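You operate a simulated robot arm through the tools that you are given. There is no shell and no other tool.

Carry out the task below with a simulated robot arm. There is one attempt and no reset: what you move stays moved.

## Task
Tighten the yellow and white wing nuts, then fill the mould to the white band.
Fine: shut the valve again.

The check looks at the end state, three seconds after you hand in, the way a careful person would. Anything else that was tipped, shoved, dropped, spilled or broken makes it a failure.

## Robot
A 6-joint arm with a two-finger parallel gripper, fixed in place. Base frame: the origin is at the foot of the arm, x ahead of it, y to its left, z up; the work surface is at about z = 0. Lengths are in cm, angles in degrees, forces in N, time in s.
With the tool pointing down near the work surface it reaches from about 24 to 58 cm from the base axis. Its first joint turns from -166.0 to 166.0 degrees. Payload 1.5 kg.
Tool frame: the origin (TCP) lies between the finger pads and is the grasp point; the fingertips stand 3 cm ahead of it; z points along the fingers, y is the line along which they close. Largest opening 8 cm; finger width 1.7, thickness 1.2; the body of the gripper, 4 by 8.2 cm, starts 8 cm behind the TCP.
Orientation is that of the tool frame in the base frame, as a unit quaternion [w, x, y, z]. With the fingers straight down and closing along the base's y, the tool's x points along the base's -x, its y along +y and its z along -z.

## Interface
- The arm moves only by the tool servo_tool. Its argument "moves" is text: rows parted by semicolons, each of 6 numbers parted by spaces: the shift along the tool's x, y, z in cm, then the turn, a rotation vector about the tool's x, y, z in degrees. In form: tx ty tz rx ry rz; .... A call has 1 to 20 rows; each row shifts and turns the commanded pose from where the row before left it, along the tool's axes as they then stand. "hand" is the gripper command, from -1 (shut) to 1 (fully open), values between in proportion, set as the call begins (left out, the last holds). Rows are played at 5 a second. More than 5 cm and 8.6 degrees between two rows, or a gripper value outside its range, and nothing of the call is played. Where a pose cannot be reached the arm comes as near as it can. A force on the tool above 40 N (or 10 N above the force at the start of the call, whichever is more), or a blocked arm, ends the call early, and 0.2 s more pass. The fingers move at their own pace (about 7.2 cm/s each) and stop on an object; they squeeze with about 29 N. The grip force told is the motor's: it shows also when the fingers shut on nothing. Time passes only in rows, and 0.2 s behind the last, so rows that do not move let the fingers close. It gives the time, the measured TCP pose, the force on the tool (base axes), the opening and the grip force at its end, in the units of the frame above (readings bear some noise), with the torque about the TCP (base axes, N m) and any sound that the robot's microphone picked up.
- Cameras (640 x 400 px; columns grow to the right, rows downward): "scene" is fixed at [5.01, -49.9, 84.82]; the picture's right is [0.67, -0.74, 0.00], its down [-0.60, -0.54, -0.59] and it looks along [0.44, 0.40, -0.81] (base axes); focal length 349 px, centre (320, 200). "wrist" rides on the gripper at [7.2, -0.7, -12.2] in the tool frame; the picture's right is [0.09, 1.00, 0.00], its down [-0.84, 0.08, -0.54] and it looks along [-0.54, 0.05, 0.84] (tool axes); focal length 238 px, centre (320, 200). There is no depth. A picture from a camera that has moved, and an enlarged one, comes with that camera's place and axes in the base frame and with its lens.
- capture(camera): a new picture of that camera. The clock stands still meanwhile.
- inspect(camera, box): a new picture of the part [left, top, right, bottom] of that camera's present view, enlarged. The clock stands still meanwhile.
- close_job(): hands the job in; it is judged then, once.

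Places have to be worked out from the pictures, the camera data and where the tool is seen. Open the gripper and draw the arm clear of the work before you hand the job in, unless the task says otherwise.

The tools are called after "Emit:" by a JSON object that holds its "fn" and its "kwargs". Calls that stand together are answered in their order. servo_tool: Moves the arm, as the interface text tells. Its arguments: {"type":"object","properties":{"moves":{"type":"string"},"hand":{"type":"number"}},"required":["moves"]} The other tools are called the same way: capture (camera) takes a picture; inspect (camera, box) takes an enlarged picture of a part of a camera's view; close_job () hands the job in.

At the start:

```text
t: 0.0
eef_pos: [28.61, -4.74, 43.52]
tcp_rot: [0.0, -0.001, 1.0, 0.0]
wrist_force: [0.0, 0.2, -0.2]
torque: [-0.01, -0.02, 0.02]
width: 7.98
gripper_force: 0.1
```

scene: 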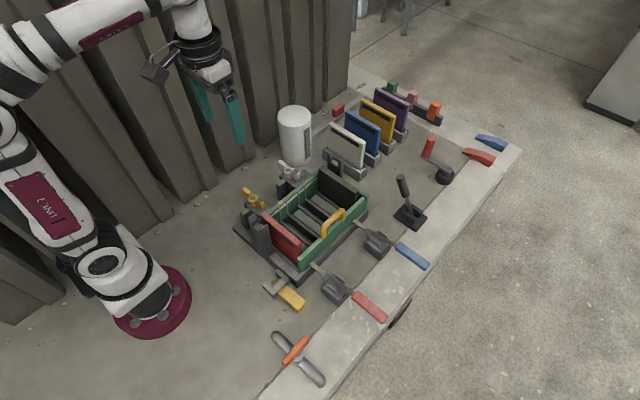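
wrist: 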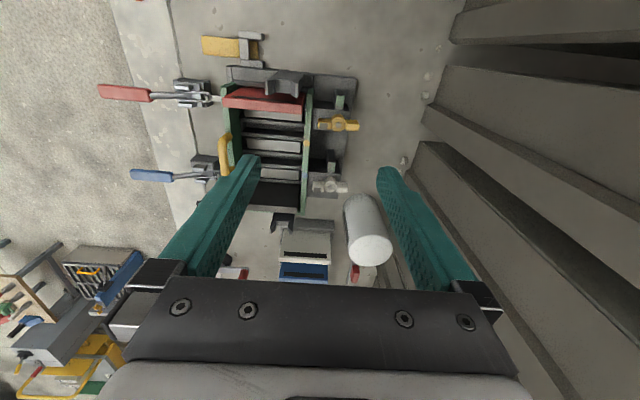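

I'll begin by looking closely at the scene before moving anything: enlarged pictures of the mould, wing nuts, valve and hopper.

Emit:
{"fn": "inspect", "kwargs": {"camera": "scene", "box": [220, 150, 400, 290]}}

Emit:
{"fn": "inspect", "kwargs": {"camera": "scene", "box": [260, 70, 460, 200]}}

Emit:
{"fn": "inspect", "kwargs": {"camera": "scene", "box": [240, 230, 440, 390]}}

Emit:
{"fn": "inspect", "kwargs": {"camera": "wrist", "box": [180, 20, 420, 220]}}

Emit:
{"fn": "inspect", "kwargs": {"camera": "wrist", "box": [220, 170, 420, 300]}}

```text
2.86 times, centred on (310, 220) of scene
camera zoom: at [5.01, -49.9, 84.82], right [0.67, -0.74, 0.0], down [-0.6, -0.54, -0.59], along [0.44, 0.4, -0.81], focal length 997 px, centre (349, 143)
```

zoom: 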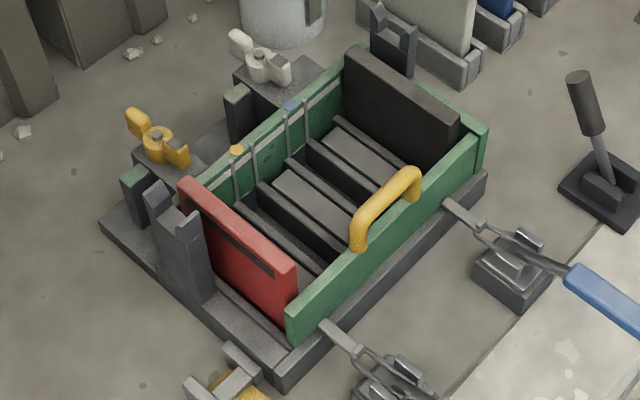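

```text
3.08 times, centred on (360, 135) of scene
camera zoom: at [5.01, -49.9, 84.82], right [0.67, -0.74, 0.0], down [-0.6, -0.54, -0.59], along [0.44, 0.4, -0.81], focal length 1074 px, centre (197, 400)
```

zoom: 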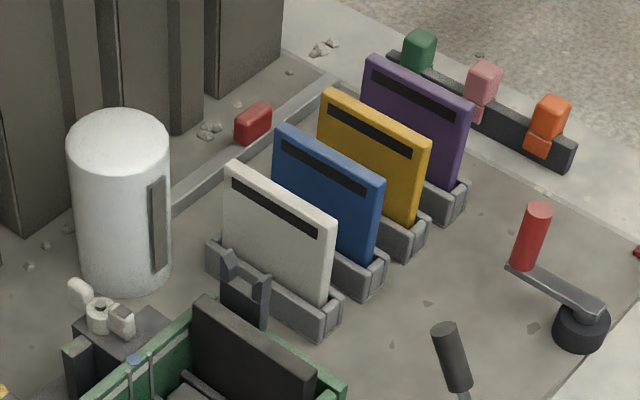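

```text
2.50 times, centred on (340, 310) of scene
camera zoom: at [5.01, -49.9, 84.82], right [0.67, -0.74, 0.0], down [-0.6, -0.54, -0.59], along [0.44, 0.4, -0.81], focal length 872 px, centre (270, -75)
```

zoom: 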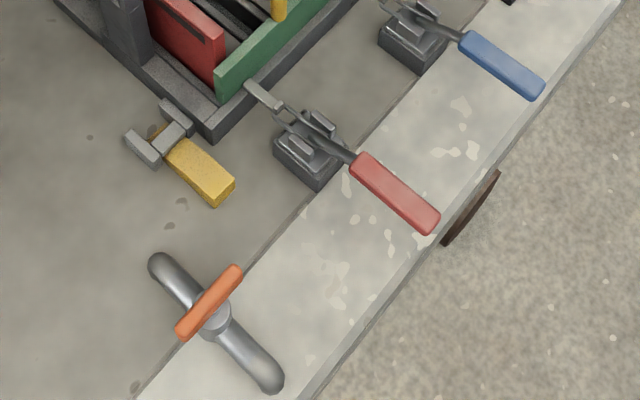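

```text
2.00 times, centred on (300, 120) of wrist
camera zoom: at [21.38, -5.4, 55.76], right [-0.09, 1.0, 0.0], down [0.84, 0.08, 0.54], along [0.54, 0.05, -0.84], focal length 477 px, centre (360, 360)
```

zoom: 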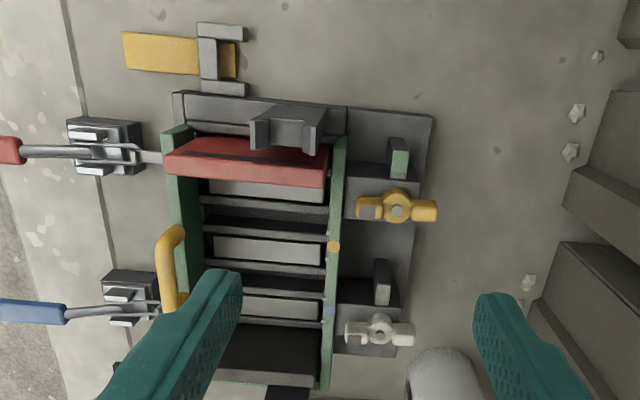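

```text
3.08 times, centred on (320, 235) of wrist
camera zoom: at [21.38, -5.4, 55.76], right [-0.09, 1.0, 0.0], down [0.84, 0.08, 0.54], along [0.54, 0.05, -0.84], focal length 733 px, centre (320, 92)
```

zoom: 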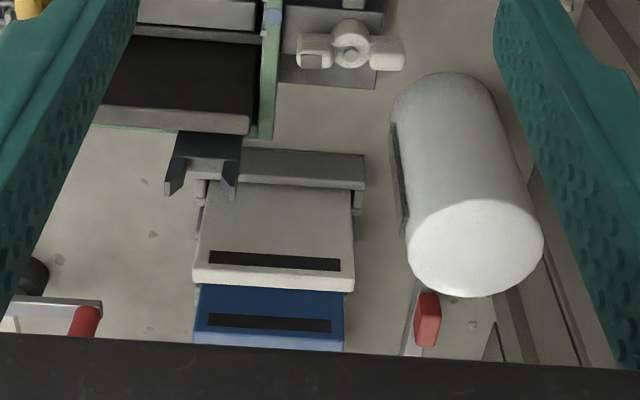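

The stud-mounted wing nuts look to be at about (33,-1,11) (yellow) and (46,-1,11) (white), wings along y. The orange lever on the grey pipe at lower left looks like the valve. I'll lower the camera toward the mould to get a closer look at the bands and nuts.

Emit:
{"fn": "servo_tool", "kwargs": {"moves": "0 -1 3 0 0 0; 0 -1 3 0 0 0; 0 -1 3 0 0 0; 0 -1 3 0 0 0; 0 0 0 0 0 0", "hand": 1}}

Emit:
{"fn": "capture", "kwargs": {"camera": "wrist"}}

Emit:
{"fn": "inspect", "kwargs": {"camera": "wrist", "box": [200, 0, 440, 150]}}

Emit:
{"fn": "inspect", "kwargs": {"camera": "wrist", "box": [200, 100, 440, 250]}}

```text
t: 1.2
eef_pos: [28.61, -8.62, 31.63]
tcp_rot: [0.0, 0.001, 1.0, 0.0]
wrist_force: [-0.7, 0.8, -0.2]
torque: [0.0, 0.03, -0.01]
width: 7.98
gripper_force: 0.1
```

```text
taken
camera wrist: at [21.38, -9.28, 43.76], right [-0.09, 1.0, 0.0], down [0.84, 0.08, 0.54], along [0.54, 0.05, -0.84], focal length 238 px, centre (320, 200)
```

wrist: 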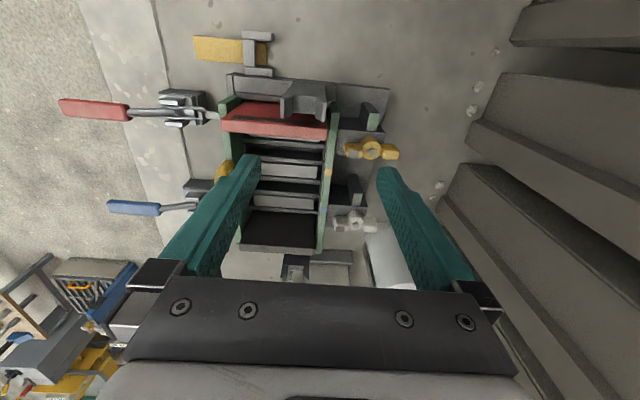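

```text
2.67 times, centred on (320, 75) of wrist
camera zoom: at [21.38, -9.28, 43.76], right [-0.09, 1.0, 0.0], down [0.84, 0.08, 0.54], along [0.54, 0.05, -0.84], focal length 636 px, centre (320, 533)
```

zoom: 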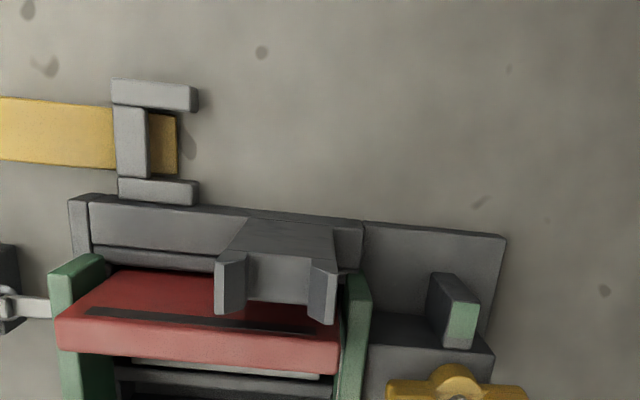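

```text
2.67 times, centred on (320, 175) of wrist
camera zoom: at [21.38, -9.28, 43.76], right [-0.09, 1.0, 0.0], down [0.84, 0.08, 0.54], along [0.54, 0.05, -0.84], focal length 636 px, centre (320, 267)
```

zoom: 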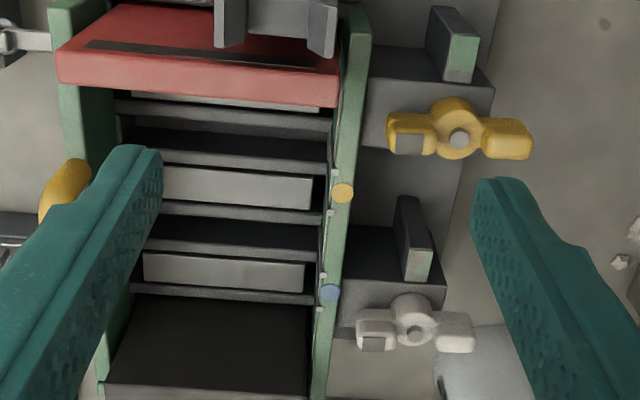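

The nuts are at about z=11.5 with vertical studs and a marked wing, with green-topped posts on their −x side. I'll zoom in on the mould's inner wall and the nuts and valve for band and mark details.

Emit:
{"fn": "inspect", "kwargs": {"camera": "scene", "box": [270, 165, 350, 215]}}

Emit:
{"fn": "inspect", "kwargs": {"camera": "scene", "box": [232, 180, 296, 220]}}

Emit:
{"fn": "inspect", "kwargs": {"camera": "scene", "box": [262, 322, 334, 390]}}

Emit:
{"fn": "inspect", "kwargs": {"camera": "scene", "box": [268, 95, 332, 175]}}

Emit:
{"fn": "inspect", "kwargs": {"camera": "scene", "box": [290, 190, 350, 230]}}

```text
8.00 times, centred on (310, 190) of scene
camera zoom: at [5.01, -49.9, 84.82], right [0.67, -0.74, 0.0], down [-0.6, -0.54, -0.59], along [0.44, 0.4, -0.81], focal length 2792 px, centre (400, 280)
```

zoom: 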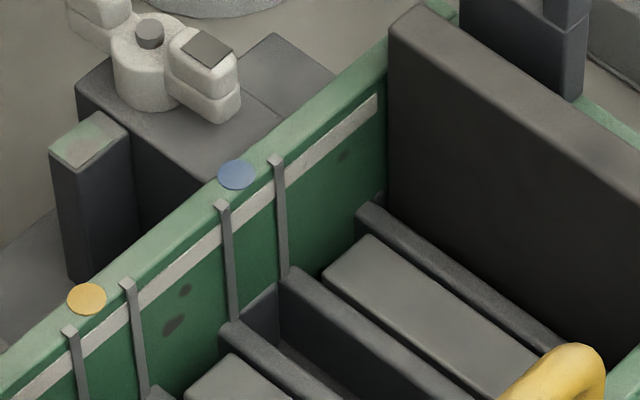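

```text
10.00 times, centred on (264, 200) of scene
camera zoom: at [5.01, -49.9, 84.82], right [0.67, -0.74, 0.0], down [-0.6, -0.54, -0.59], along [0.44, 0.4, -0.81], focal length 3490 px, centre (880, 200)
```

zoom: 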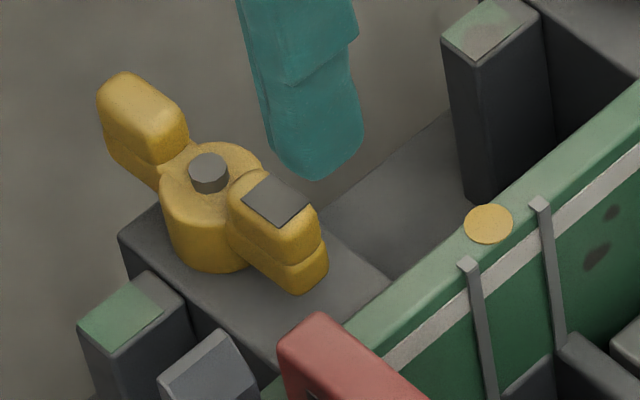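

```text
5.88 times, centred on (298, 356) of scene
camera zoom: at [5.01, -49.9, 84.82], right [0.67, -0.74, 0.0], down [-0.6, -0.54, -0.59], along [0.44, 0.4, -0.81], focal length 2053 px, centre (449, -718)
```

zoom: 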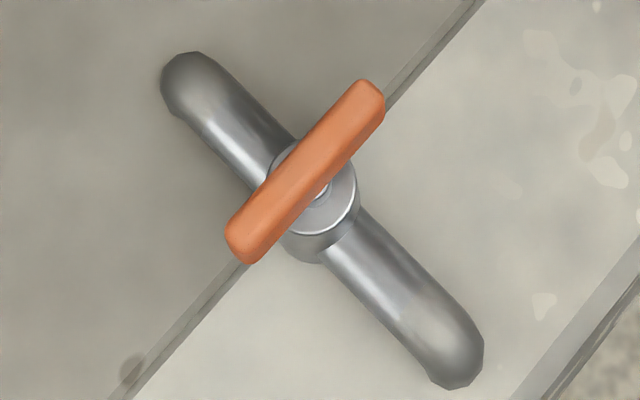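

```text
5.00 times, centred on (300, 135) of scene
camera zoom: at [5.01, -49.9, 84.82], right [0.67, -0.74, 0.0], down [-0.6, -0.54, -0.59], along [0.44, 0.4, -0.81], focal length 1745 px, centre (420, 525)
```

zoom: 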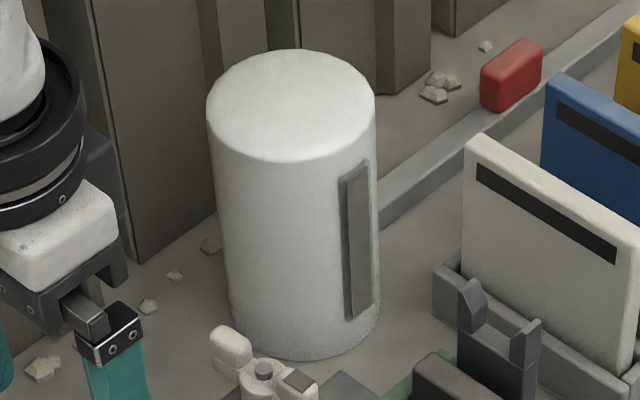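

```text
10.00 times, centred on (320, 210) of scene
camera zoom: at [5.01, -49.9, 84.82], right [0.67, -0.74, 0.0], down [-0.6, -0.54, -0.59], along [0.44, 0.4, -0.81], focal length 3490 px, centre (320, 100)
```

zoom: 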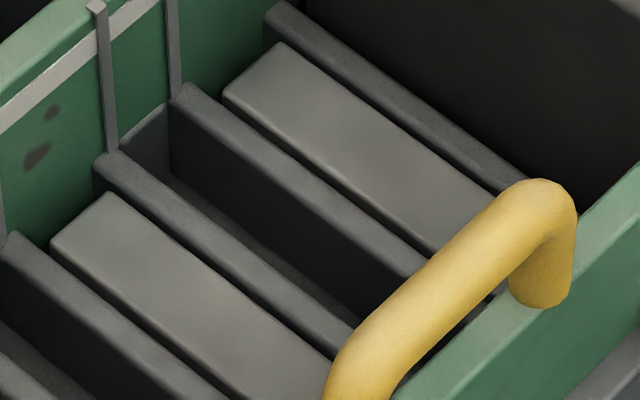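

The far green inner wall carries a white band near its top. The ball-valve lever (orange) sits across its pipe, so it is shut. Each nut's marked wing points −y with a green post at −x, which is consistent with a 90° clockwise turn to tighten. Next I go above the yellow nut with the tool turned −90° so the fingers straddle a wing, and look again.

Emit:
{"fn": "servo_tool", "kwargs": {"moves": "-1.5 3.4 2 0 0 0; -1.5 3.4 2 0 0 0; -1.7 3.4 2.5 0 0 0; 0 0 0 0 0 -8.2; 0 0 0 0 0 -8.2; 0 0 0 0 0 -8.2; 0 0 0 0 0 -8.2; 0 0 0 0 0 -8.2; 0 0 0 0 0 -8.2; 0 0 0 0 0 -8.2; 0 0 0 0 0 -8.2; 0 0 0 0 0 -8.2; 0 0 0 0 0 -8.2; 0 0 0 0 0 -8; 0 0 0 0 0 0", "hand": 1}}

Emit:
{"fn": "capture", "kwargs": {"camera": "wrist"}}

Emit:
{"fn": "capture", "kwargs": {"camera": "scene"}}

```text
t: 4.4
eef_pos: [33.3, 1.5, 24.96]
tcp_rot: [0.001, 0.708, -0.707, 0.0]
wrist_force: [-0.2, 0.0, 0.5]
torque: [0.01, 0.0, 0.01]
width: 7.99
gripper_force: 0.0
```

```text
taken
camera wrist: at [33.96, -5.68, 37.28], right [-1.0, -0.09, 0.0], down [-0.08, 0.84, 0.54], along [-0.05, 0.54, -0.84], focal length 238 px, centre (320, 200)
```

wrist: 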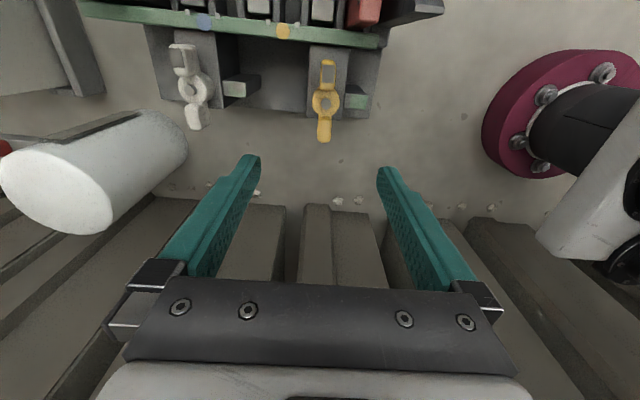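

```text
taken
```

scene: 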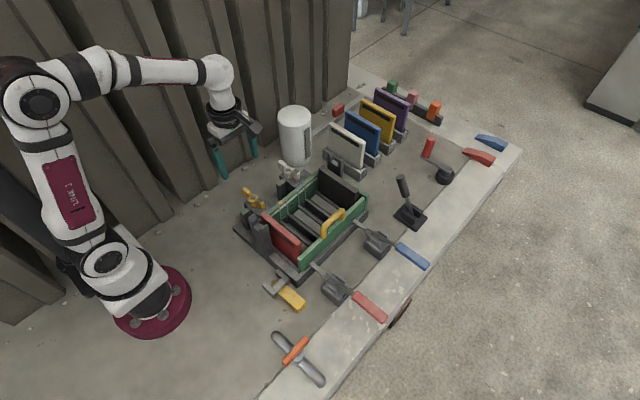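

The nut is visible from the −y side; ray at z≈11 puts it near (33.1,-1.2). I'll enlarge both nuts here to get precise positions.

Emit:
{"fn": "inspect", "kwargs": {"camera": "wrist", "box": [265, 40, 385, 160]}}

Emit:
{"fn": "inspect", "kwargs": {"camera": "wrist", "box": [140, 20, 260, 140]}}

Emit:
{"fn": "inspect", "kwargs": {"camera": "scene", "box": [235, 180, 275, 220]}}

```text
3.33 times, centred on (325, 100) of wrist
camera zoom: at [33.96, -5.68, 37.28], right [-1.0, -0.09, 0.0], down [-0.08, 0.84, 0.54], along [-0.05, 0.54, -0.84], focal length 794 px, centre (303, 533)
```

zoom: 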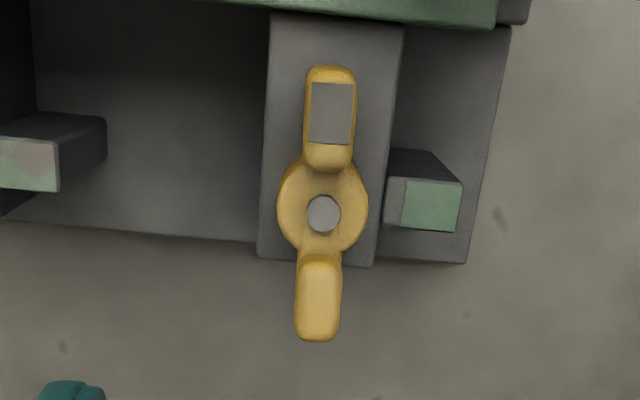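

```text
3.33 times, centred on (200, 80) of wrist
camera zoom: at [33.96, -5.68, 37.28], right [-1.0, -0.09, 0.0], down [-0.08, 0.84, 0.54], along [-0.05, 0.54, -0.84], focal length 794 px, centre (720, 600)
```

zoom: 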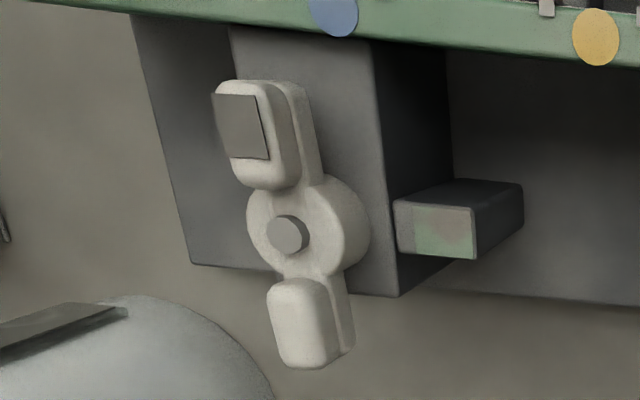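

```text
10.00 times, centred on (255, 200) of scene
camera zoom: at [5.01, -49.9, 84.82], right [0.67, -0.74, 0.0], down [-0.6, -0.54, -0.59], along [0.44, 0.4, -0.81], focal length 3490 px, centre (970, 200)
```

zoom: 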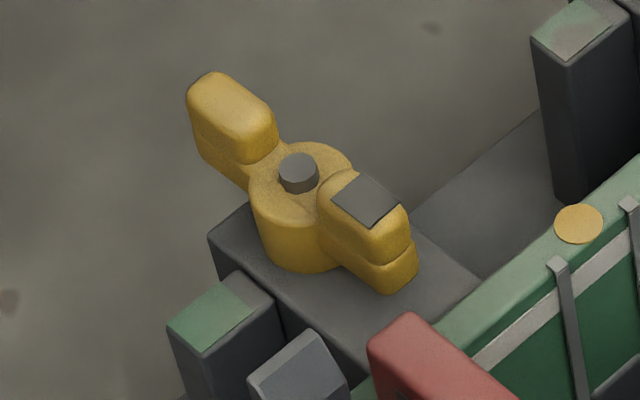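

Combining the two wrist views, I get: yellow stud axis ≈(33.0,-1.0), hub top ≈12, block top ≈9.7, post top ≈10.3, and outer wing y≈0.9..3.1. I lower to z≈17 over the outer wing with the fingers half closed and check alignment.

Emit:
{"fn": "servo_tool", "kwargs": {"moves": "-0.2 0.15 2.5 0 0 0; -0.2 0.15 2.5 0 0 0; 0 0 3 0 0 0; 0 0 0 0 0 0", "hand": 0}}

Emit:
{"fn": "capture", "kwargs": {"camera": "wrist"}}

Emit:
{"fn": "inspect", "kwargs": {"camera": "wrist", "box": [240, 20, 400, 160]}}

Emit:
{"fn": "inspect", "kwargs": {"camera": "scene", "box": [215, 150, 295, 220]}}

```text
t: 5.4
eef_pos: [32.94, 1.7, 17.01]
tcp_rot: [0.0, 0.707, -0.707, 0.0]
wrist_force: [0.5, -0.5, 0.1]
torque: [-0.02, -0.01, 0.03]
width: 3.97
gripper_force: 0.1
```

```text
taken
camera wrist: at [33.48, -5.54, 29.25], right [-1.0, -0.09, 0.0], down [-0.08, 0.84, 0.54], along [-0.05, 0.54, -0.84], focal length 238 px, centre (320, 200)
```

wrist: 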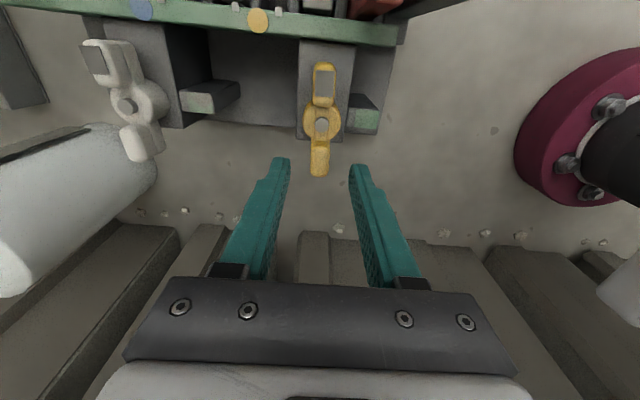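

```text
2.86 times, centred on (320, 90) of wrist
camera zoom: at [33.48, -5.54, 29.25], right [-1.0, -0.09, 0.0], down [-0.08, 0.84, 0.54], along [-0.05, 0.54, -0.84], focal length 681 px, centre (320, 514)
```

zoom: 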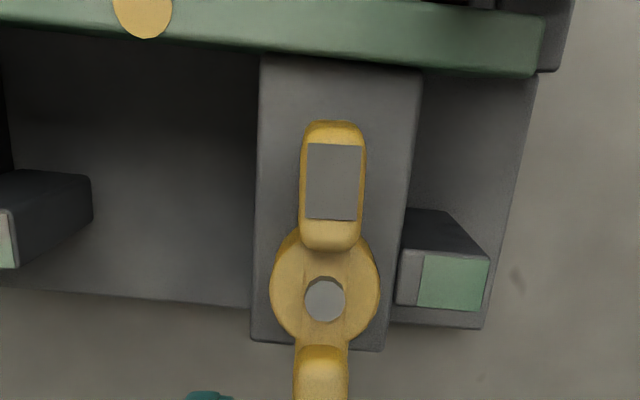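

```text
5.71 times, centred on (255, 185) of scene
camera zoom: at [5.01, -49.9, 84.82], right [0.67, -0.74, 0.0], down [-0.6, -0.54, -0.59], along [0.44, 0.4, -0.81], focal length 1994 px, centre (691, 286)
```

zoom: 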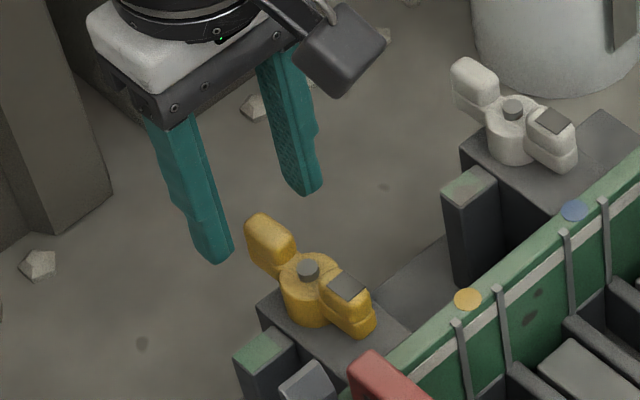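

Fingers straddle the wing line well (x≈33.0). Refined stud axis ≈(33.0,-1.05), block top ≈10.3. I lower until the tips are at ≈10.8 beside the outer wing and check before closing.

Emit:
{"fn": "servo_tool", "kwargs": {"moves": "-0.15 0 1.1 0 0 0; -0.15 -0.06 1.1 0 0 0; 0 0 1.0 0 0 0; 0 0 0 0 0 0", "hand": 0}}

Emit:
{"fn": "inspect", "kwargs": {"camera": "wrist", "box": [240, 40, 400, 200]}}

Emit:
{"fn": "inspect", "kwargs": {"camera": "scene", "box": [215, 150, 295, 220]}}

```text
t: 6.4
eef_pos: [32.99, 2.08, 13.78]
tcp_rot: [0.0, 0.707, -0.707, 0.0]
wrist_force: [0.9, 0.0, -0.9]
torque: [-0.02, -0.02, -0.01]
width: 4.02
gripper_force: 0.1
```

```text
2.50 times, centred on (320, 120) of wrist
camera zoom: at [33.66, -5.16, 26.12], right [-1.0, -0.09, 0.0], down [-0.08, 0.84, 0.54], along [-0.05, 0.54, -0.84], focal length 596 px, centre (320, 400)
```

zoom: 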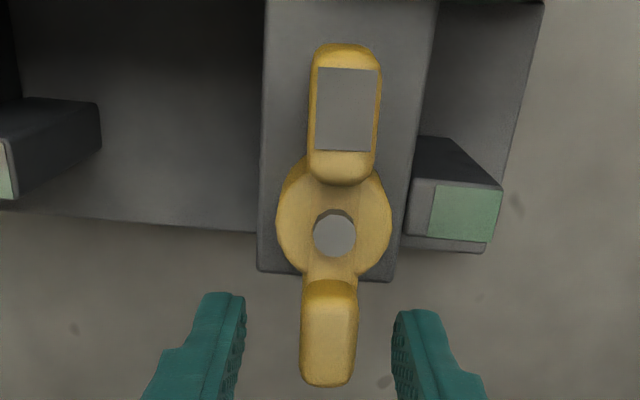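

```text
5.71 times, centred on (255, 185) of scene
camera zoom: at [5.01, -49.9, 84.82], right [0.67, -0.74, 0.0], down [-0.6, -0.54, -0.59], along [0.44, 0.4, -0.81], focal length 1994 px, centre (691, 286)
```

zoom: 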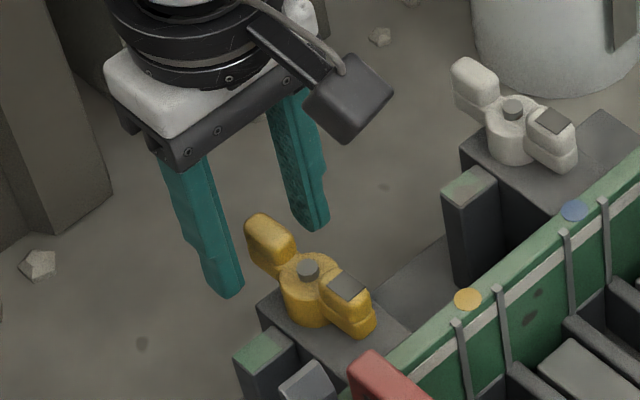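

The wing is between the fingers with the tips overlapping its height. I close the fingers on it.

Emit:
{"fn": "servo_tool", "kwargs": {"moves": "0 0 0 0 0 0; 0 0 0 0 0 0; 0 0 0 0 0 0; 0 0 0 0 0 0", "hand": -1}}

Emit:
{"fn": "inspect", "kwargs": {"camera": "wrist", "box": [240, 40, 400, 200]}}

```text
t: 7.4
eef_pos: [33.02, 2.17, 13.92]
tcp_rot: [0.001, 0.707, -0.707, 0.0]
wrist_force: [-6.1, 2.3, -0.8]
torque: [0.18, -0.06, -0.21]
width: 1.41
gripper_force: 30.2
```

```text
2.50 times, centred on (320, 120) of wrist
camera zoom: at [33.64, -5.16, 26.11], right [-1.0, -0.09, 0.0], down [-0.08, 0.84, 0.54], along [-0.05, 0.54, -0.84], focal length 596 px, centre (320, 400)
```

zoom: 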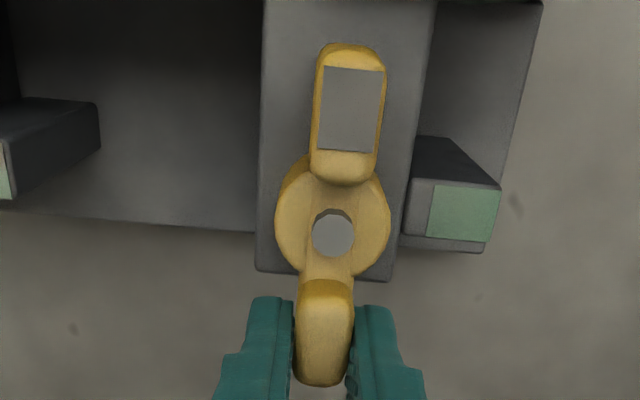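

Gripped at 1.41 cm width. Now I turn clockwise (positive about tool z) along an arc of 3.1 cm around the stud, starting with 15° to check the response.

Emit:
{"fn": "servo_tool", "kwargs": {"moves": "0.012 -0.27 0 0 0 5; 0.012 -0.27 0 0 0 5; 0.012 -0.27 0 0 0 5", "hand": -1}}

Emit:
{"fn": "inspect", "kwargs": {"camera": "wrist", "box": [240, 40, 400, 200]}}

```text
t: 8.2
eef_pos: [33.9, 1.9, 13.93]
tcp_rot: [0.0, -0.608, 0.794, 0.0]
wrist_force: [-20.6, -16.3, 17.2]
torque: [-0.35, 0.35, -0.48]
width: 1.41
gripper_force: 30.4
```

```text
2.50 times, centred on (320, 120) of wrist
camera zoom: at [32.61, -5.17, 26.1], right [-0.99, 0.17, 0.0], down [0.14, 0.83, 0.54], along [0.09, 0.53, -0.84], focal length 596 px, centre (320, 400)
```

zoom: 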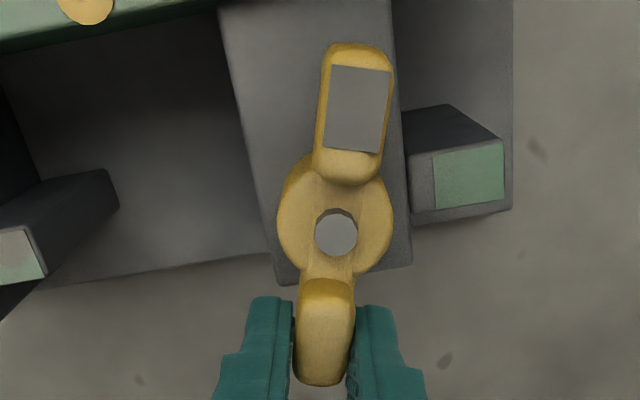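

The nut turned 15° with the fingers and the forces rose to about 30 N. I pause to read the settled force before going on.

Emit:
{"fn": "servo_tool", "kwargs": {"moves": "0 0 0 0 0 0; 0 0 0 0 0 0", "hand": -1}}

Emit:
{"fn": "inspect", "kwargs": {"camera": "scene", "box": [215, 150, 295, 220]}}

```text
t: 8.8
eef_pos: [33.91, 1.99, 13.87]
tcp_rot: [0.0, -0.608, 0.794, -0.001]
wrist_force: [-19.3, -21.4, 7.9]
torque: [-0.39, 0.25, -0.42]
width: 1.43
gripper_force: 30.6
```

```text
5.71 times, centred on (255, 185) of scene
camera zoom: at [5.01, -49.9, 84.82], right [0.67, -0.74, 0.0], down [-0.6, -0.54, -0.59], along [0.44, 0.4, -0.81], focal length 1994 px, centre (691, 286)
```

zoom: 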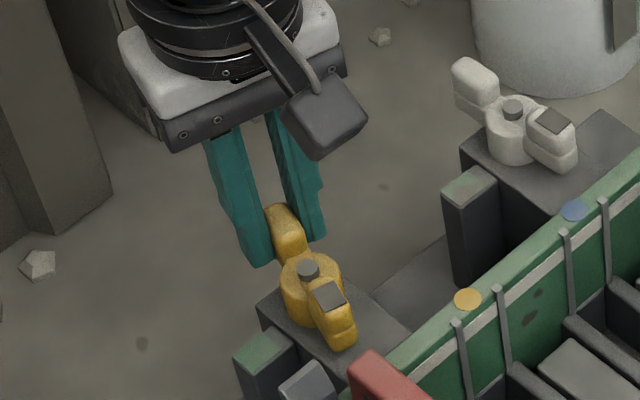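

The residual force is mostly radial stress from a tight grip on an imperfect arc (net torque on the nut is near zero). I loosen to a slack straddle (about 1.9 cm) so one finger simply pushes the wing, and continue the arc.

Emit:
{"fn": "servo_tool", "kwargs": {"moves": "0 0 0 0 0 0; 0 0 0 0 0 0; 0.0116 -0.266 0 0 0 5; 0.0116 -0.266 0 0 0 5; 0.0116 -0.266 0 0 0 5; 0.0116 -0.266 0 0 0 5; 0.0116 -0.266 0 0 0 5", "hand": -0.53}}

Emit:
{"fn": "inspect", "kwargs": {"camera": "wrist", "box": [240, 40, 400, 200]}}

```text
t: 10.4
eef_pos: [35.03, 1.58, 13.85]
tcp_rot: [0.0, -0.422, 0.907, -0.001]
wrist_force: [-0.7, 1.4, 0.6]
torque: [-0.02, -0.02, -0.03]
width: 2.05
gripper_force: 0.9
```

```text
2.50 times, centred on (320, 120) of wrist
camera zoom: at [30.89, -4.51, 26.09], right [-0.82, 0.57, 0.0], down [0.48, 0.69, 0.54], along [0.31, 0.45, -0.84], focal length 596 px, centre (320, 400)
```

zoom: 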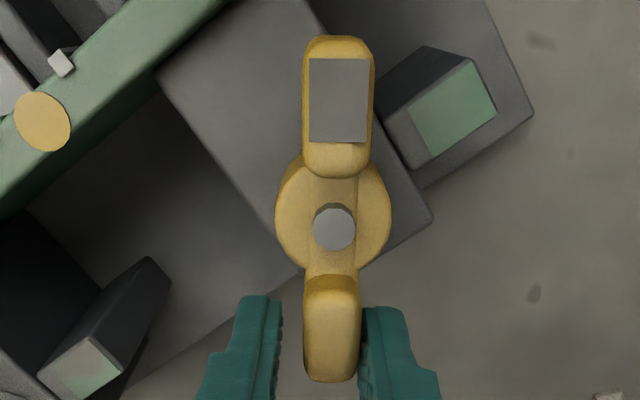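

Loose pushing works with almost no force; the nut has turned about 38°. I continue 30° more.

Emit:
{"fn": "servo_tool", "kwargs": {"moves": "0.0116 -0.266 0 0 0 5; 0.0116 -0.266 0 0 0 5; 0.0116 -0.266 0 0 0 5; 0.0116 -0.266 0 0 0 5; 0.0116 -0.266 0 0 0 5; 0.0116 -0.266 0 0 0 5", "hand": -0.53}}

Emit:
{"fn": "inspect", "kwargs": {"camera": "wrist", "box": [240, 40, 400, 200]}}

Emit:
{"fn": "inspect", "kwargs": {"camera": "scene", "box": [215, 150, 295, 220]}}

```text
t: 11.8
eef_pos: [36.07, 0.15, 13.81]
tcp_rot: [0.0, -0.173, 0.985, 0.0]
wrist_force: [-0.5, 1.4, -0.7]
torque: [-0.02, -0.02, -0.03]
width: 2.04
gripper_force: 0.9
```

```text
2.50 times, centred on (320, 120) of wrist
camera zoom: at [29.42, -2.93, 26.06], right [-0.43, 0.91, 0.0], down [0.76, 0.36, 0.54], along [0.49, 0.23, -0.84], focal length 596 px, centre (320, 400)
```

zoom: 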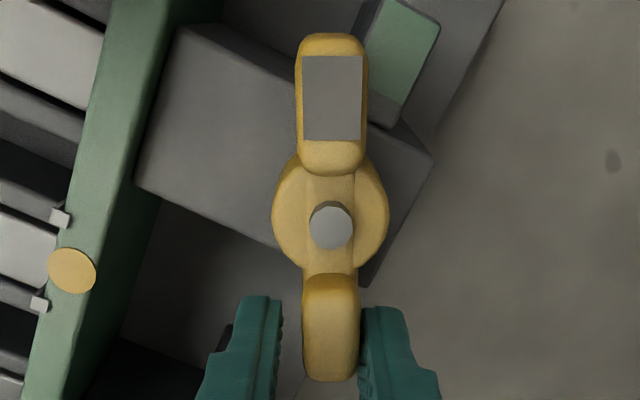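

```text
5.71 times, centred on (255, 185) of scene
camera zoom: at [5.01, -49.9, 84.82], right [0.67, -0.74, 0.0], down [-0.6, -0.54, -0.59], along [0.44, 0.4, -0.81], focal length 1994 px, centre (691, 286)
```

zoom: 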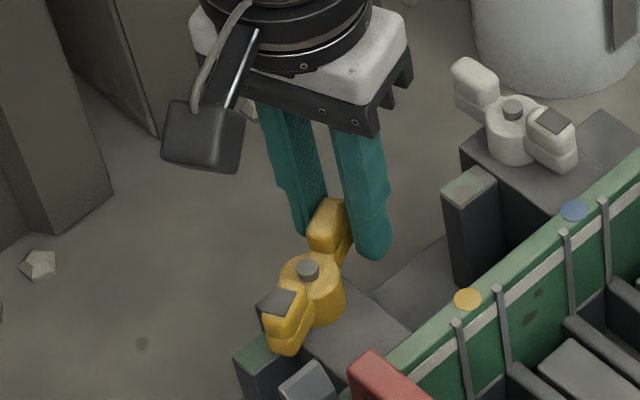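

The marked wing is swinging over the green post. I continue in 5° rows until the turn stiffens or the marks line up.

Emit:
{"fn": "servo_tool", "kwargs": {"moves": "0.0116 -0.266 0 0 0 5; 0.0116 -0.266 0 0 0 5; 0.0116 -0.266 0 0 0 5; 0.0116 -0.266 0 0 0 5", "hand": -0.53}}

Emit:
{"fn": "inspect", "kwargs": {"camera": "wrist", "box": [240, 40, 400, 200]}}

Emit:
{"fn": "inspect", "kwargs": {"camera": "scene", "box": [215, 150, 295, 220]}}

```text
t: 12.8
eef_pos: [36.13, -0.94, 13.81]
tcp_rot: [0.0, 0.0, 1.0, 0.0]
wrist_force: [0.7, 2.4, -1.2]
torque: [0.0, 0.0, 0.02]
width: 2.02
gripper_force: 0.3
```

```text
2.50 times, centred on (320, 120) of wrist
camera zoom: at [28.94, -1.53, 26.1], right [-0.09, 1.0, 0.0], down [0.84, 0.08, 0.54], along [0.54, 0.05, -0.84], focal length 596 px, centre (320, 400)
```

zoom: 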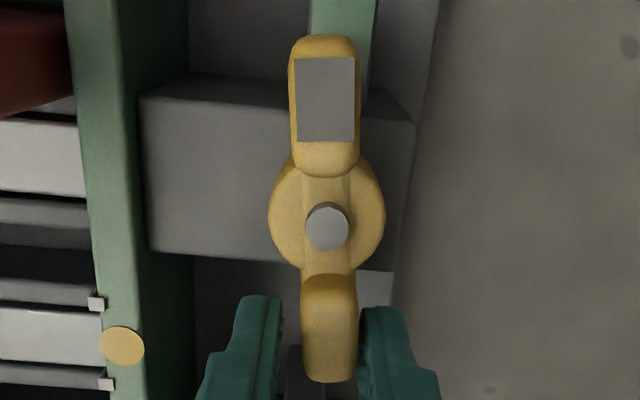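

```text
5.71 times, centred on (255, 185) of scene
camera zoom: at [5.01, -49.9, 84.82], right [0.67, -0.74, 0.0], down [-0.6, -0.54, -0.59], along [0.44, 0.4, -0.81], focal length 1994 px, centre (691, 286)
```

zoom: 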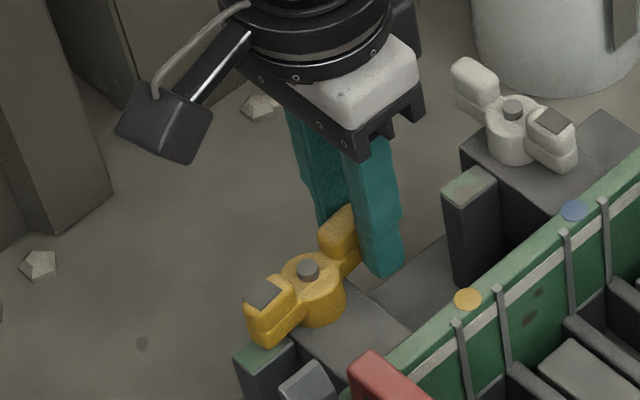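

The nut is at roughly 87°, almost over the green mark, with no stop felt yet (2.4 N). I continue in 3° steps until it resists.

Emit:
{"fn": "servo_tool", "kwargs": {"moves": "0.004 -0.16 0 0 0 3; 0.004 -0.16 0 0 0 3; 0 0 0 0 0 0", "hand": -0.53}}

Emit:
{"fn": "inspect", "kwargs": {"camera": "wrist", "box": [240, 40, 400, 200]}}

```text
t: 13.6
eef_pos: [36.35, -1.18, 13.77]
tcp_rot: [0.0, 0.052, 0.999, 0.0]
wrist_force: [-0.2, 0.2, -0.7]
torque: [0.0, 0.01, -0.01]
width: 1.91
gripper_force: 0.0
```

```text
2.50 times, centred on (320, 120) of wrist
camera zoom: at [28.98, -1.11, 26.06], right [0.01, 1.0, 0.0], down [0.84, -0.01, 0.54], along [0.54, -0.01, -0.84], focal length 596 px, centre (320, 400)
```

zoom: 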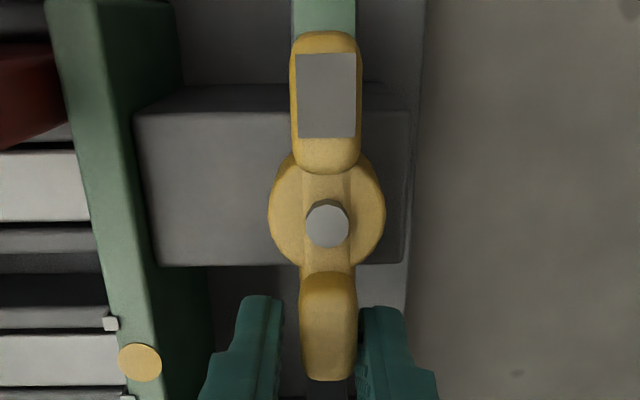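

The marked wing now lies right along −x over the green mark, and no resistance yet. I push a few degrees further gently to find whether a stop is here.

Emit:
{"fn": "servo_tool", "kwargs": {"moves": "0.002 -0.11 0 0 0 2; 0.002 -0.11 0 0 0 2; 0 0 0 0 0 0", "hand": -0.53}}

Emit:
{"fn": "inspect", "kwargs": {"camera": "wrist", "box": [240, 40, 400, 200]}}

```text
t: 14.4
eef_pos: [36.21, -1.52, 13.86]
tcp_rot: [0.0, 0.088, 0.996, 0.0]
wrist_force: [0.8, 0.7, 1.0]
torque: [-0.03, 0.0, 0.03]
width: 1.98
gripper_force: 0.1
```

```text
2.50 times, centred on (320, 120) of wrist
camera zoom: at [28.96, -0.85, 26.07], right [0.08, 1.0, 0.0], down [0.84, -0.07, 0.54], along [0.54, -0.04, -0.84], focal length 596 px, centre (320, 400)
```

zoom: 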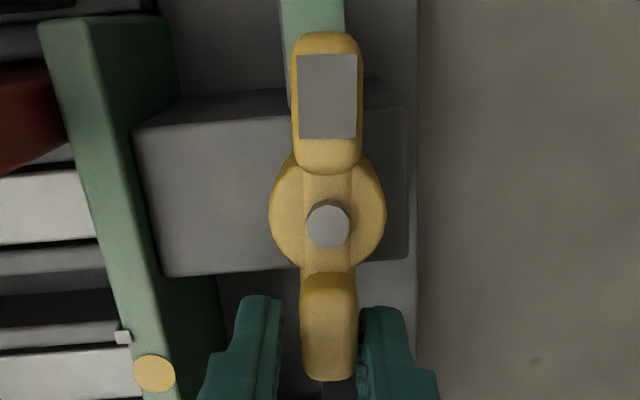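

No stop yet: the nut is about 5° past the mark and moves freely. I'll probe another 8° for a stop; I can come back if there's none.

Emit:
{"fn": "servo_tool", "kwargs": {"moves": "0.002 -0.11 0 0 0 2; 0.002 -0.11 0 0 0 2; 0.002 -0.11 0 0 0 2; 0.002 -0.11 0 0 0 2", "hand": -0.53}}

Emit:
{"fn": "inspect", "kwargs": {"camera": "wrist", "box": [240, 40, 400, 200]}}

```text
t: 15.4
eef_pos: [36.08, -1.84, 13.88]
tcp_rot: [0.0, 0.157, 0.988, 0.0]
wrist_force: [-1.5, 11.0, 0.8]
torque: [0.15, 0.01, 0.1]
width: 2.8
gripper_force: 5.4
```

```text
2.50 times, centred on (320, 120) of wrist
camera zoom: at [29.02, -0.27, 26.1], right [0.22, 0.98, 0.0], down [0.82, -0.19, 0.54], along [0.53, -0.12, -0.84], focal length 596 px, centre (320, 400)
```

zoom: 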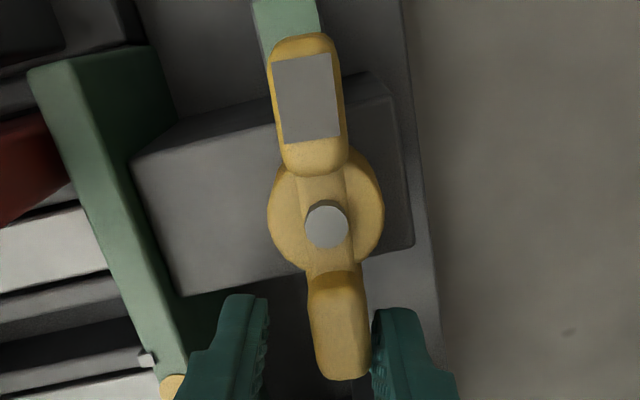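

The nut hit its stop at about 95° (11 N reaction, wing no longer follows), so yellow is tight. I open, rise straight up, and check it stays put.

Emit:
{"fn": "servo_tool", "kwargs": {"moves": "0 0 0 0 0 0; 0 0 0 0 0 0; 0 0 -4 0 0 0; 0 0 -4 0 0 0; 0 0 0 0 0 0", "hand": 0.1}}

Emit:
{"fn": "inspect", "kwargs": {"camera": "wrist", "box": [220, 0, 420, 160]}}

Emit:
{"fn": "inspect", "kwargs": {"camera": "scene", "box": [215, 150, 295, 220]}}

```text
t: 16.6
eef_pos: [36.0, -1.81, 21.89]
tcp_rot: [0.0, 0.156, 0.988, 0.0]
wrist_force: [-0.3, 0.7, -0.6]
torque: [-0.03, 0.01, -0.02]
width: 4.38
gripper_force: 0.1
```

```text
2.50 times, centred on (320, 80) of wrist
camera zoom: at [28.86, -0.33, 34.13], right [0.22, 0.98, 0.0], down [0.82, -0.19, 0.54], along [0.53, -0.12, -0.84], focal length 596 px, centre (320, 500)
```

zoom: 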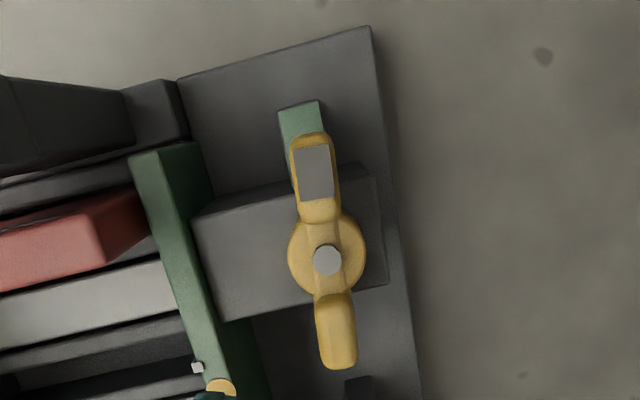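

```text
5.71 times, centred on (255, 185) of scene
camera zoom: at [5.01, -49.9, 84.82], right [0.67, -0.74, 0.0], down [-0.6, -0.54, -0.59], along [0.44, 0.4, -0.81], focal length 1994 px, centre (691, 286)
```

zoom: 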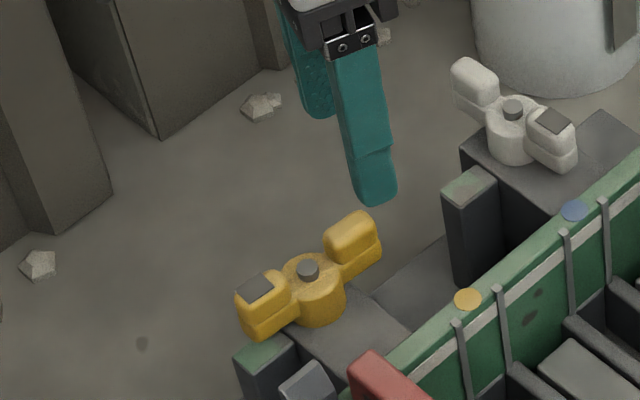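

Yellow holds at its stop with the mark over the green post. Now I rotate back −108° at height, then travel over to the white nut's outer wing.

Emit:
{"fn": "servo_tool", "kwargs": {"moves": "0 0 0 0 0 -8.3; 0 0 0 0 0 -8.3; 0 0 0 0 0 -8.3; 0 0 0 0 0 -8.3; 0 0 0 0 0 -8.3; 0 0 0 0 0 -8.3; 0 0 0 0 0 -8.3; 0 0 0 0 0 -8.3; 0 0 0 0 0 -8.3; 0 0 0 0 0 -8.3; 0 0 0 0 0 -8.3; 0 0 0 0 0 -8.3; 0 0 0 0 0 -8.4; -1.3 -3.4 0 0 0 0; -1.3 -3.4 0 0 0 0; -1.3 -3.2 0 0 0 0; 0 0 0 0 0 0", "hand": 0.1}}

Emit:
{"fn": "capture", "kwargs": {"camera": "wrist"}}

Emit:
{"fn": "inspect", "kwargs": {"camera": "wrist", "box": [240, 20, 400, 160]}}

```text
t: 20.2
eef_pos: [46.06, 2.11, 21.73]
tcp_rot: [0.001, 0.707, -0.707, 0.0]
wrist_force: [0.3, 0.5, -0.6]
torque: [0.04, 0.01, -0.02]
width: 4.42
gripper_force: 0.0
```

```text
taken
camera wrist: at [46.7, -5.11, 34.03], right [-1.0, -0.09, 0.0], down [-0.08, 0.84, 0.54], along [-0.05, 0.54, -0.84], focal length 238 px, centre (320, 200)
```

wrist: 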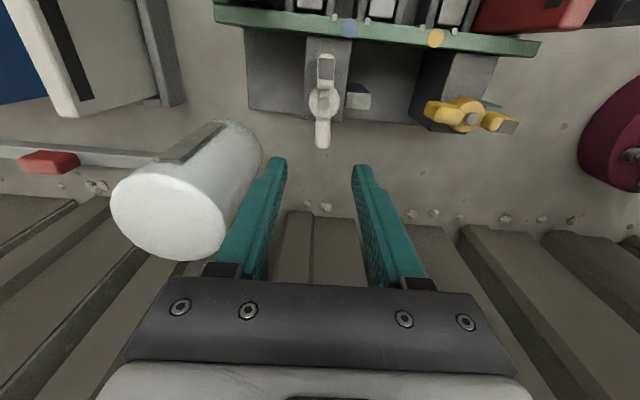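

```text
2.86 times, centred on (320, 90) of wrist
camera zoom: at [46.7, -5.11, 34.03], right [-1.0, -0.09, 0.0], down [-0.08, 0.84, 0.54], along [-0.05, 0.54, -0.84], focal length 681 px, centre (320, 514)
```

zoom: 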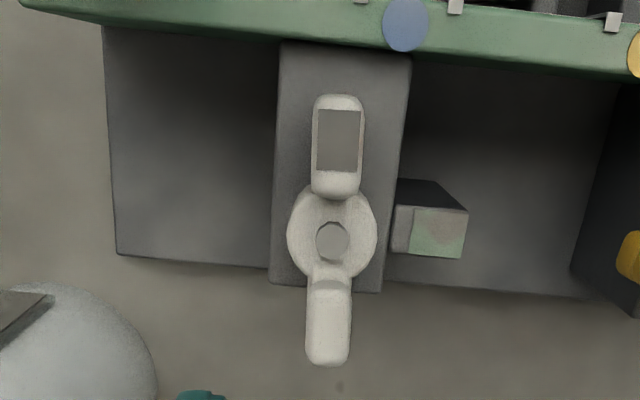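

White axis ≈(46.0,-1.0); the tool is already centred on its outer wing. I descend to z≈13.8 with slack fingers and check.

Emit:
{"fn": "servo_tool", "kwargs": {"moves": "0 0.05 2.5 0 0 0; 0 0 2.5 0 0 0; 0 0 1.9 0 0 0; 0 0 1.0 0 0 0; 0 0 0 0 0 0", "hand": 0.1}}

Emit:
{"fn": "inspect", "kwargs": {"camera": "wrist", "box": [240, 40, 400, 200]}}

Emit:
{"fn": "inspect", "kwargs": {"camera": "scene", "box": [250, 120, 330, 190]}}

```text
t: 21.4
eef_pos: [46.03, 1.9, 13.86]
tcp_rot: [0.0, -0.707, 0.707, 0.0]
wrist_force: [-0.4, 0.5, 0.0]
torque: [0.0, -0.02, 0.01]
width: 4.4
gripper_force: 0.0
```

```text
2.50 times, centred on (320, 120) of wrist
camera zoom: at [46.6, -5.29, 26.1], right [-1.0, -0.09, 0.0], down [-0.08, 0.84, 0.54], along [-0.05, 0.54, -0.84], focal length 596 px, centre (320, 400)
```

zoom: 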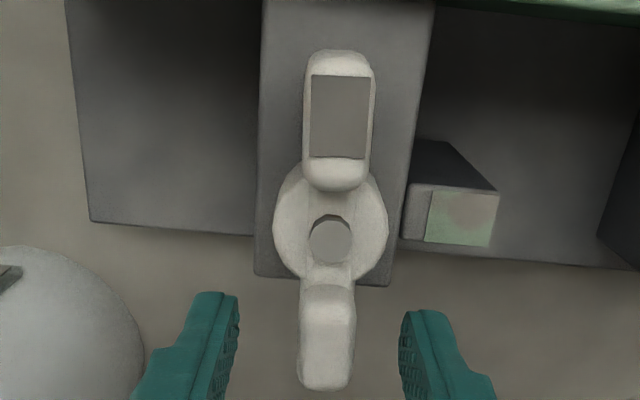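

```text
5.71 times, centred on (290, 155) of scene
camera zoom: at [5.01, -49.9, 84.82], right [0.67, -0.74, 0.0], down [-0.6, -0.54, -0.59], along [0.44, 0.4, -0.81], focal length 1994 px, centre (491, 457)
```

zoom: 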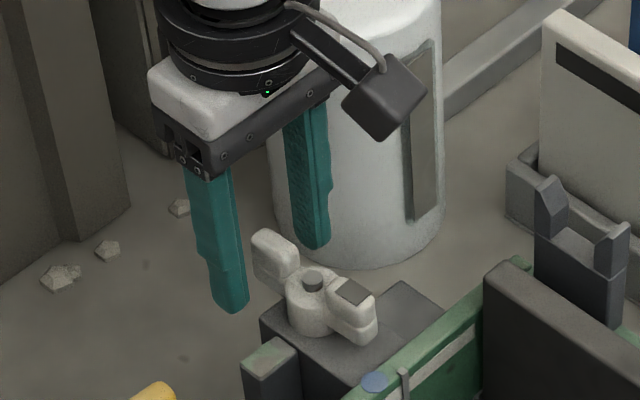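

The wing sits between the fingers. I narrow to a slack straddle and start the clockwise arc, 50° first.

Emit:
{"fn": "servo_tool", "kwargs": {"moves": "-0.08 0 0 0 0 0; 0 0 0 0 0 0; 0 0 0 0 0 0; 0.0114 -0.2615 0 0 0 5; 0.0114 -0.2615 0 0 0 5; 0.0114 -0.2615 0 0 0 5; 0.0114 -0.2615 0 0 0 5; 0.0114 -0.2615 0 0 0 5; 0.0114 -0.2615 0 0 0 5; 0.0114 -0.2615 0 0 0 5; 0.0114 -0.2615 0 0 0 5; 0.0114 -0.2615 0 0 0 5; 0.0114 -0.2615 0 0 0 5", "hand": -0.53}}

Emit:
{"fn": "inspect", "kwargs": {"camera": "wrist", "box": [240, 40, 400, 200]}}

```text
t: 24.2
eef_pos: [48.32, 1.06, 13.87]
tcp_rot: [0.0, -0.341, 0.94, -0.001]
wrist_force: [-0.2, 0.8, 0.7]
torque: [0.01, 0.06, 0.0]
width: 2.02
gripper_force: 1.3
```

```text
2.50 times, centred on (320, 120) of wrist
camera zoom: at [43.15, -4.07, 26.11], right [-0.71, 0.71, 0.0], down [0.59, 0.6, 0.54], along [0.38, 0.38, -0.84], focal length 596 px, centre (320, 400)
```

zoom: 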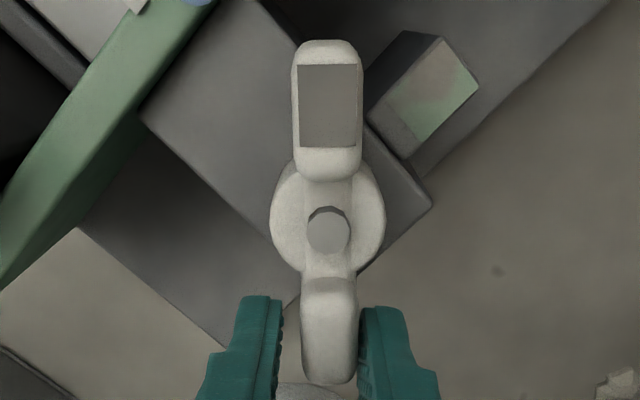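

The white nut follows smoothly at about 48°. I continue 40° more.

Emit:
{"fn": "servo_tool", "kwargs": {"moves": "0.0114 -0.2615 0 0 0 5; 0.0114 -0.2615 0 0 0 5; 0.0114 -0.2615 0 0 0 5; 0.0114 -0.2615 0 0 0 5; 0.0114 -0.2615 0 0 0 5; 0.0114 -0.2615 0 0 0 5; 0.0114 -0.2615 0 0 0 5; 0.0114 -0.2615 0 0 0 5", "hand": -0.53}}

Emit:
{"fn": "inspect", "kwargs": {"camera": "wrist", "box": [240, 40, 400, 200]}}

```text
t: 26.0
eef_pos: [49.02, -0.83, 13.8]
tcp_rot: [0.0, 0.001, 1.0, 0.0]
wrist_force: [0.0, 1.3, -0.1]
torque: [-0.03, 0.01, 0.0]
width: 2.04
gripper_force: 1.0
```

```text
2.50 times, centred on (320, 120) of wrist
camera zoom: at [41.78, -1.47, 26.14], right [-0.09, 1.0, 0.0], down [0.84, 0.08, 0.54], along [0.54, 0.05, -0.84], focal length 596 px, centre (320, 400)
```

zoom: 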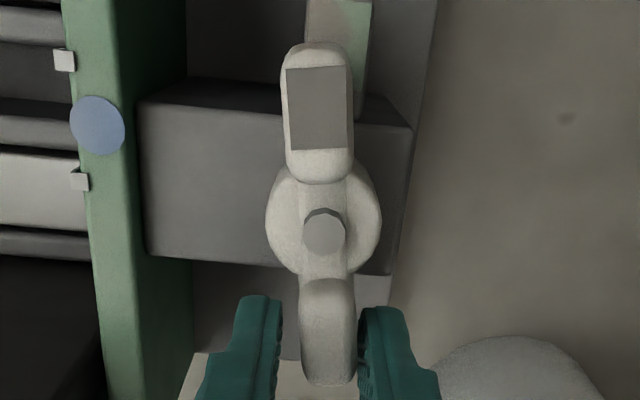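

Nearly at the mark, no stop yet. I continue about 16° in small steps until the stop resists as for the yellow.

Emit:
{"fn": "servo_tool", "kwargs": {"moves": "0.004 -0.157 0 0 0 3; 0.004 -0.157 0 0 0 3; 0.002 -0.105 0 0 0 2; 0.002 -0.105 0 0 0 2; 0.002 -0.105 0 0 0 2; 0.002 -0.105 0 0 0 2; 0.002 -0.105 0 0 0 2; 0 0 0 0 0 0", "hand": -0.53}}

Emit:
{"fn": "inspect", "kwargs": {"camera": "wrist", "box": [240, 40, 400, 200]}}

```text
t: 27.8
eef_pos: [48.84, -1.83, 14.04]
tcp_rot: [0.001, 0.14, 0.99, 0.0]
wrist_force: [-1.8, 9.7, -0.6]
torque: [0.13, 0.04, 0.1]
width: 2.62
gripper_force: 4.3
```

```text
2.50 times, centred on (320, 120) of wrist
camera zoom: at [41.75, -0.36, 26.18], right [0.19, 0.98, 0.0], down [0.83, -0.16, 0.54], along [0.53, -0.1, -0.84], focal length 596 px, centre (320, 400)
```

zoom: 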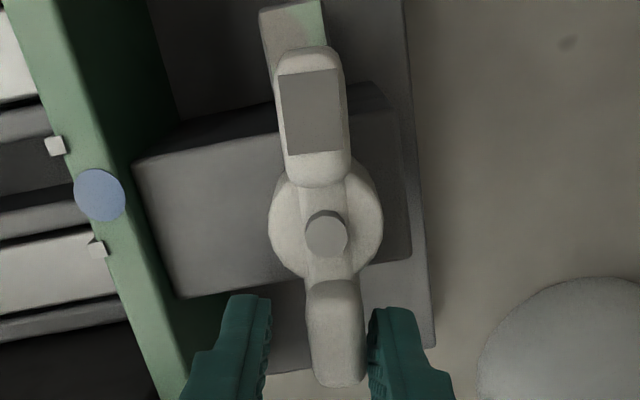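

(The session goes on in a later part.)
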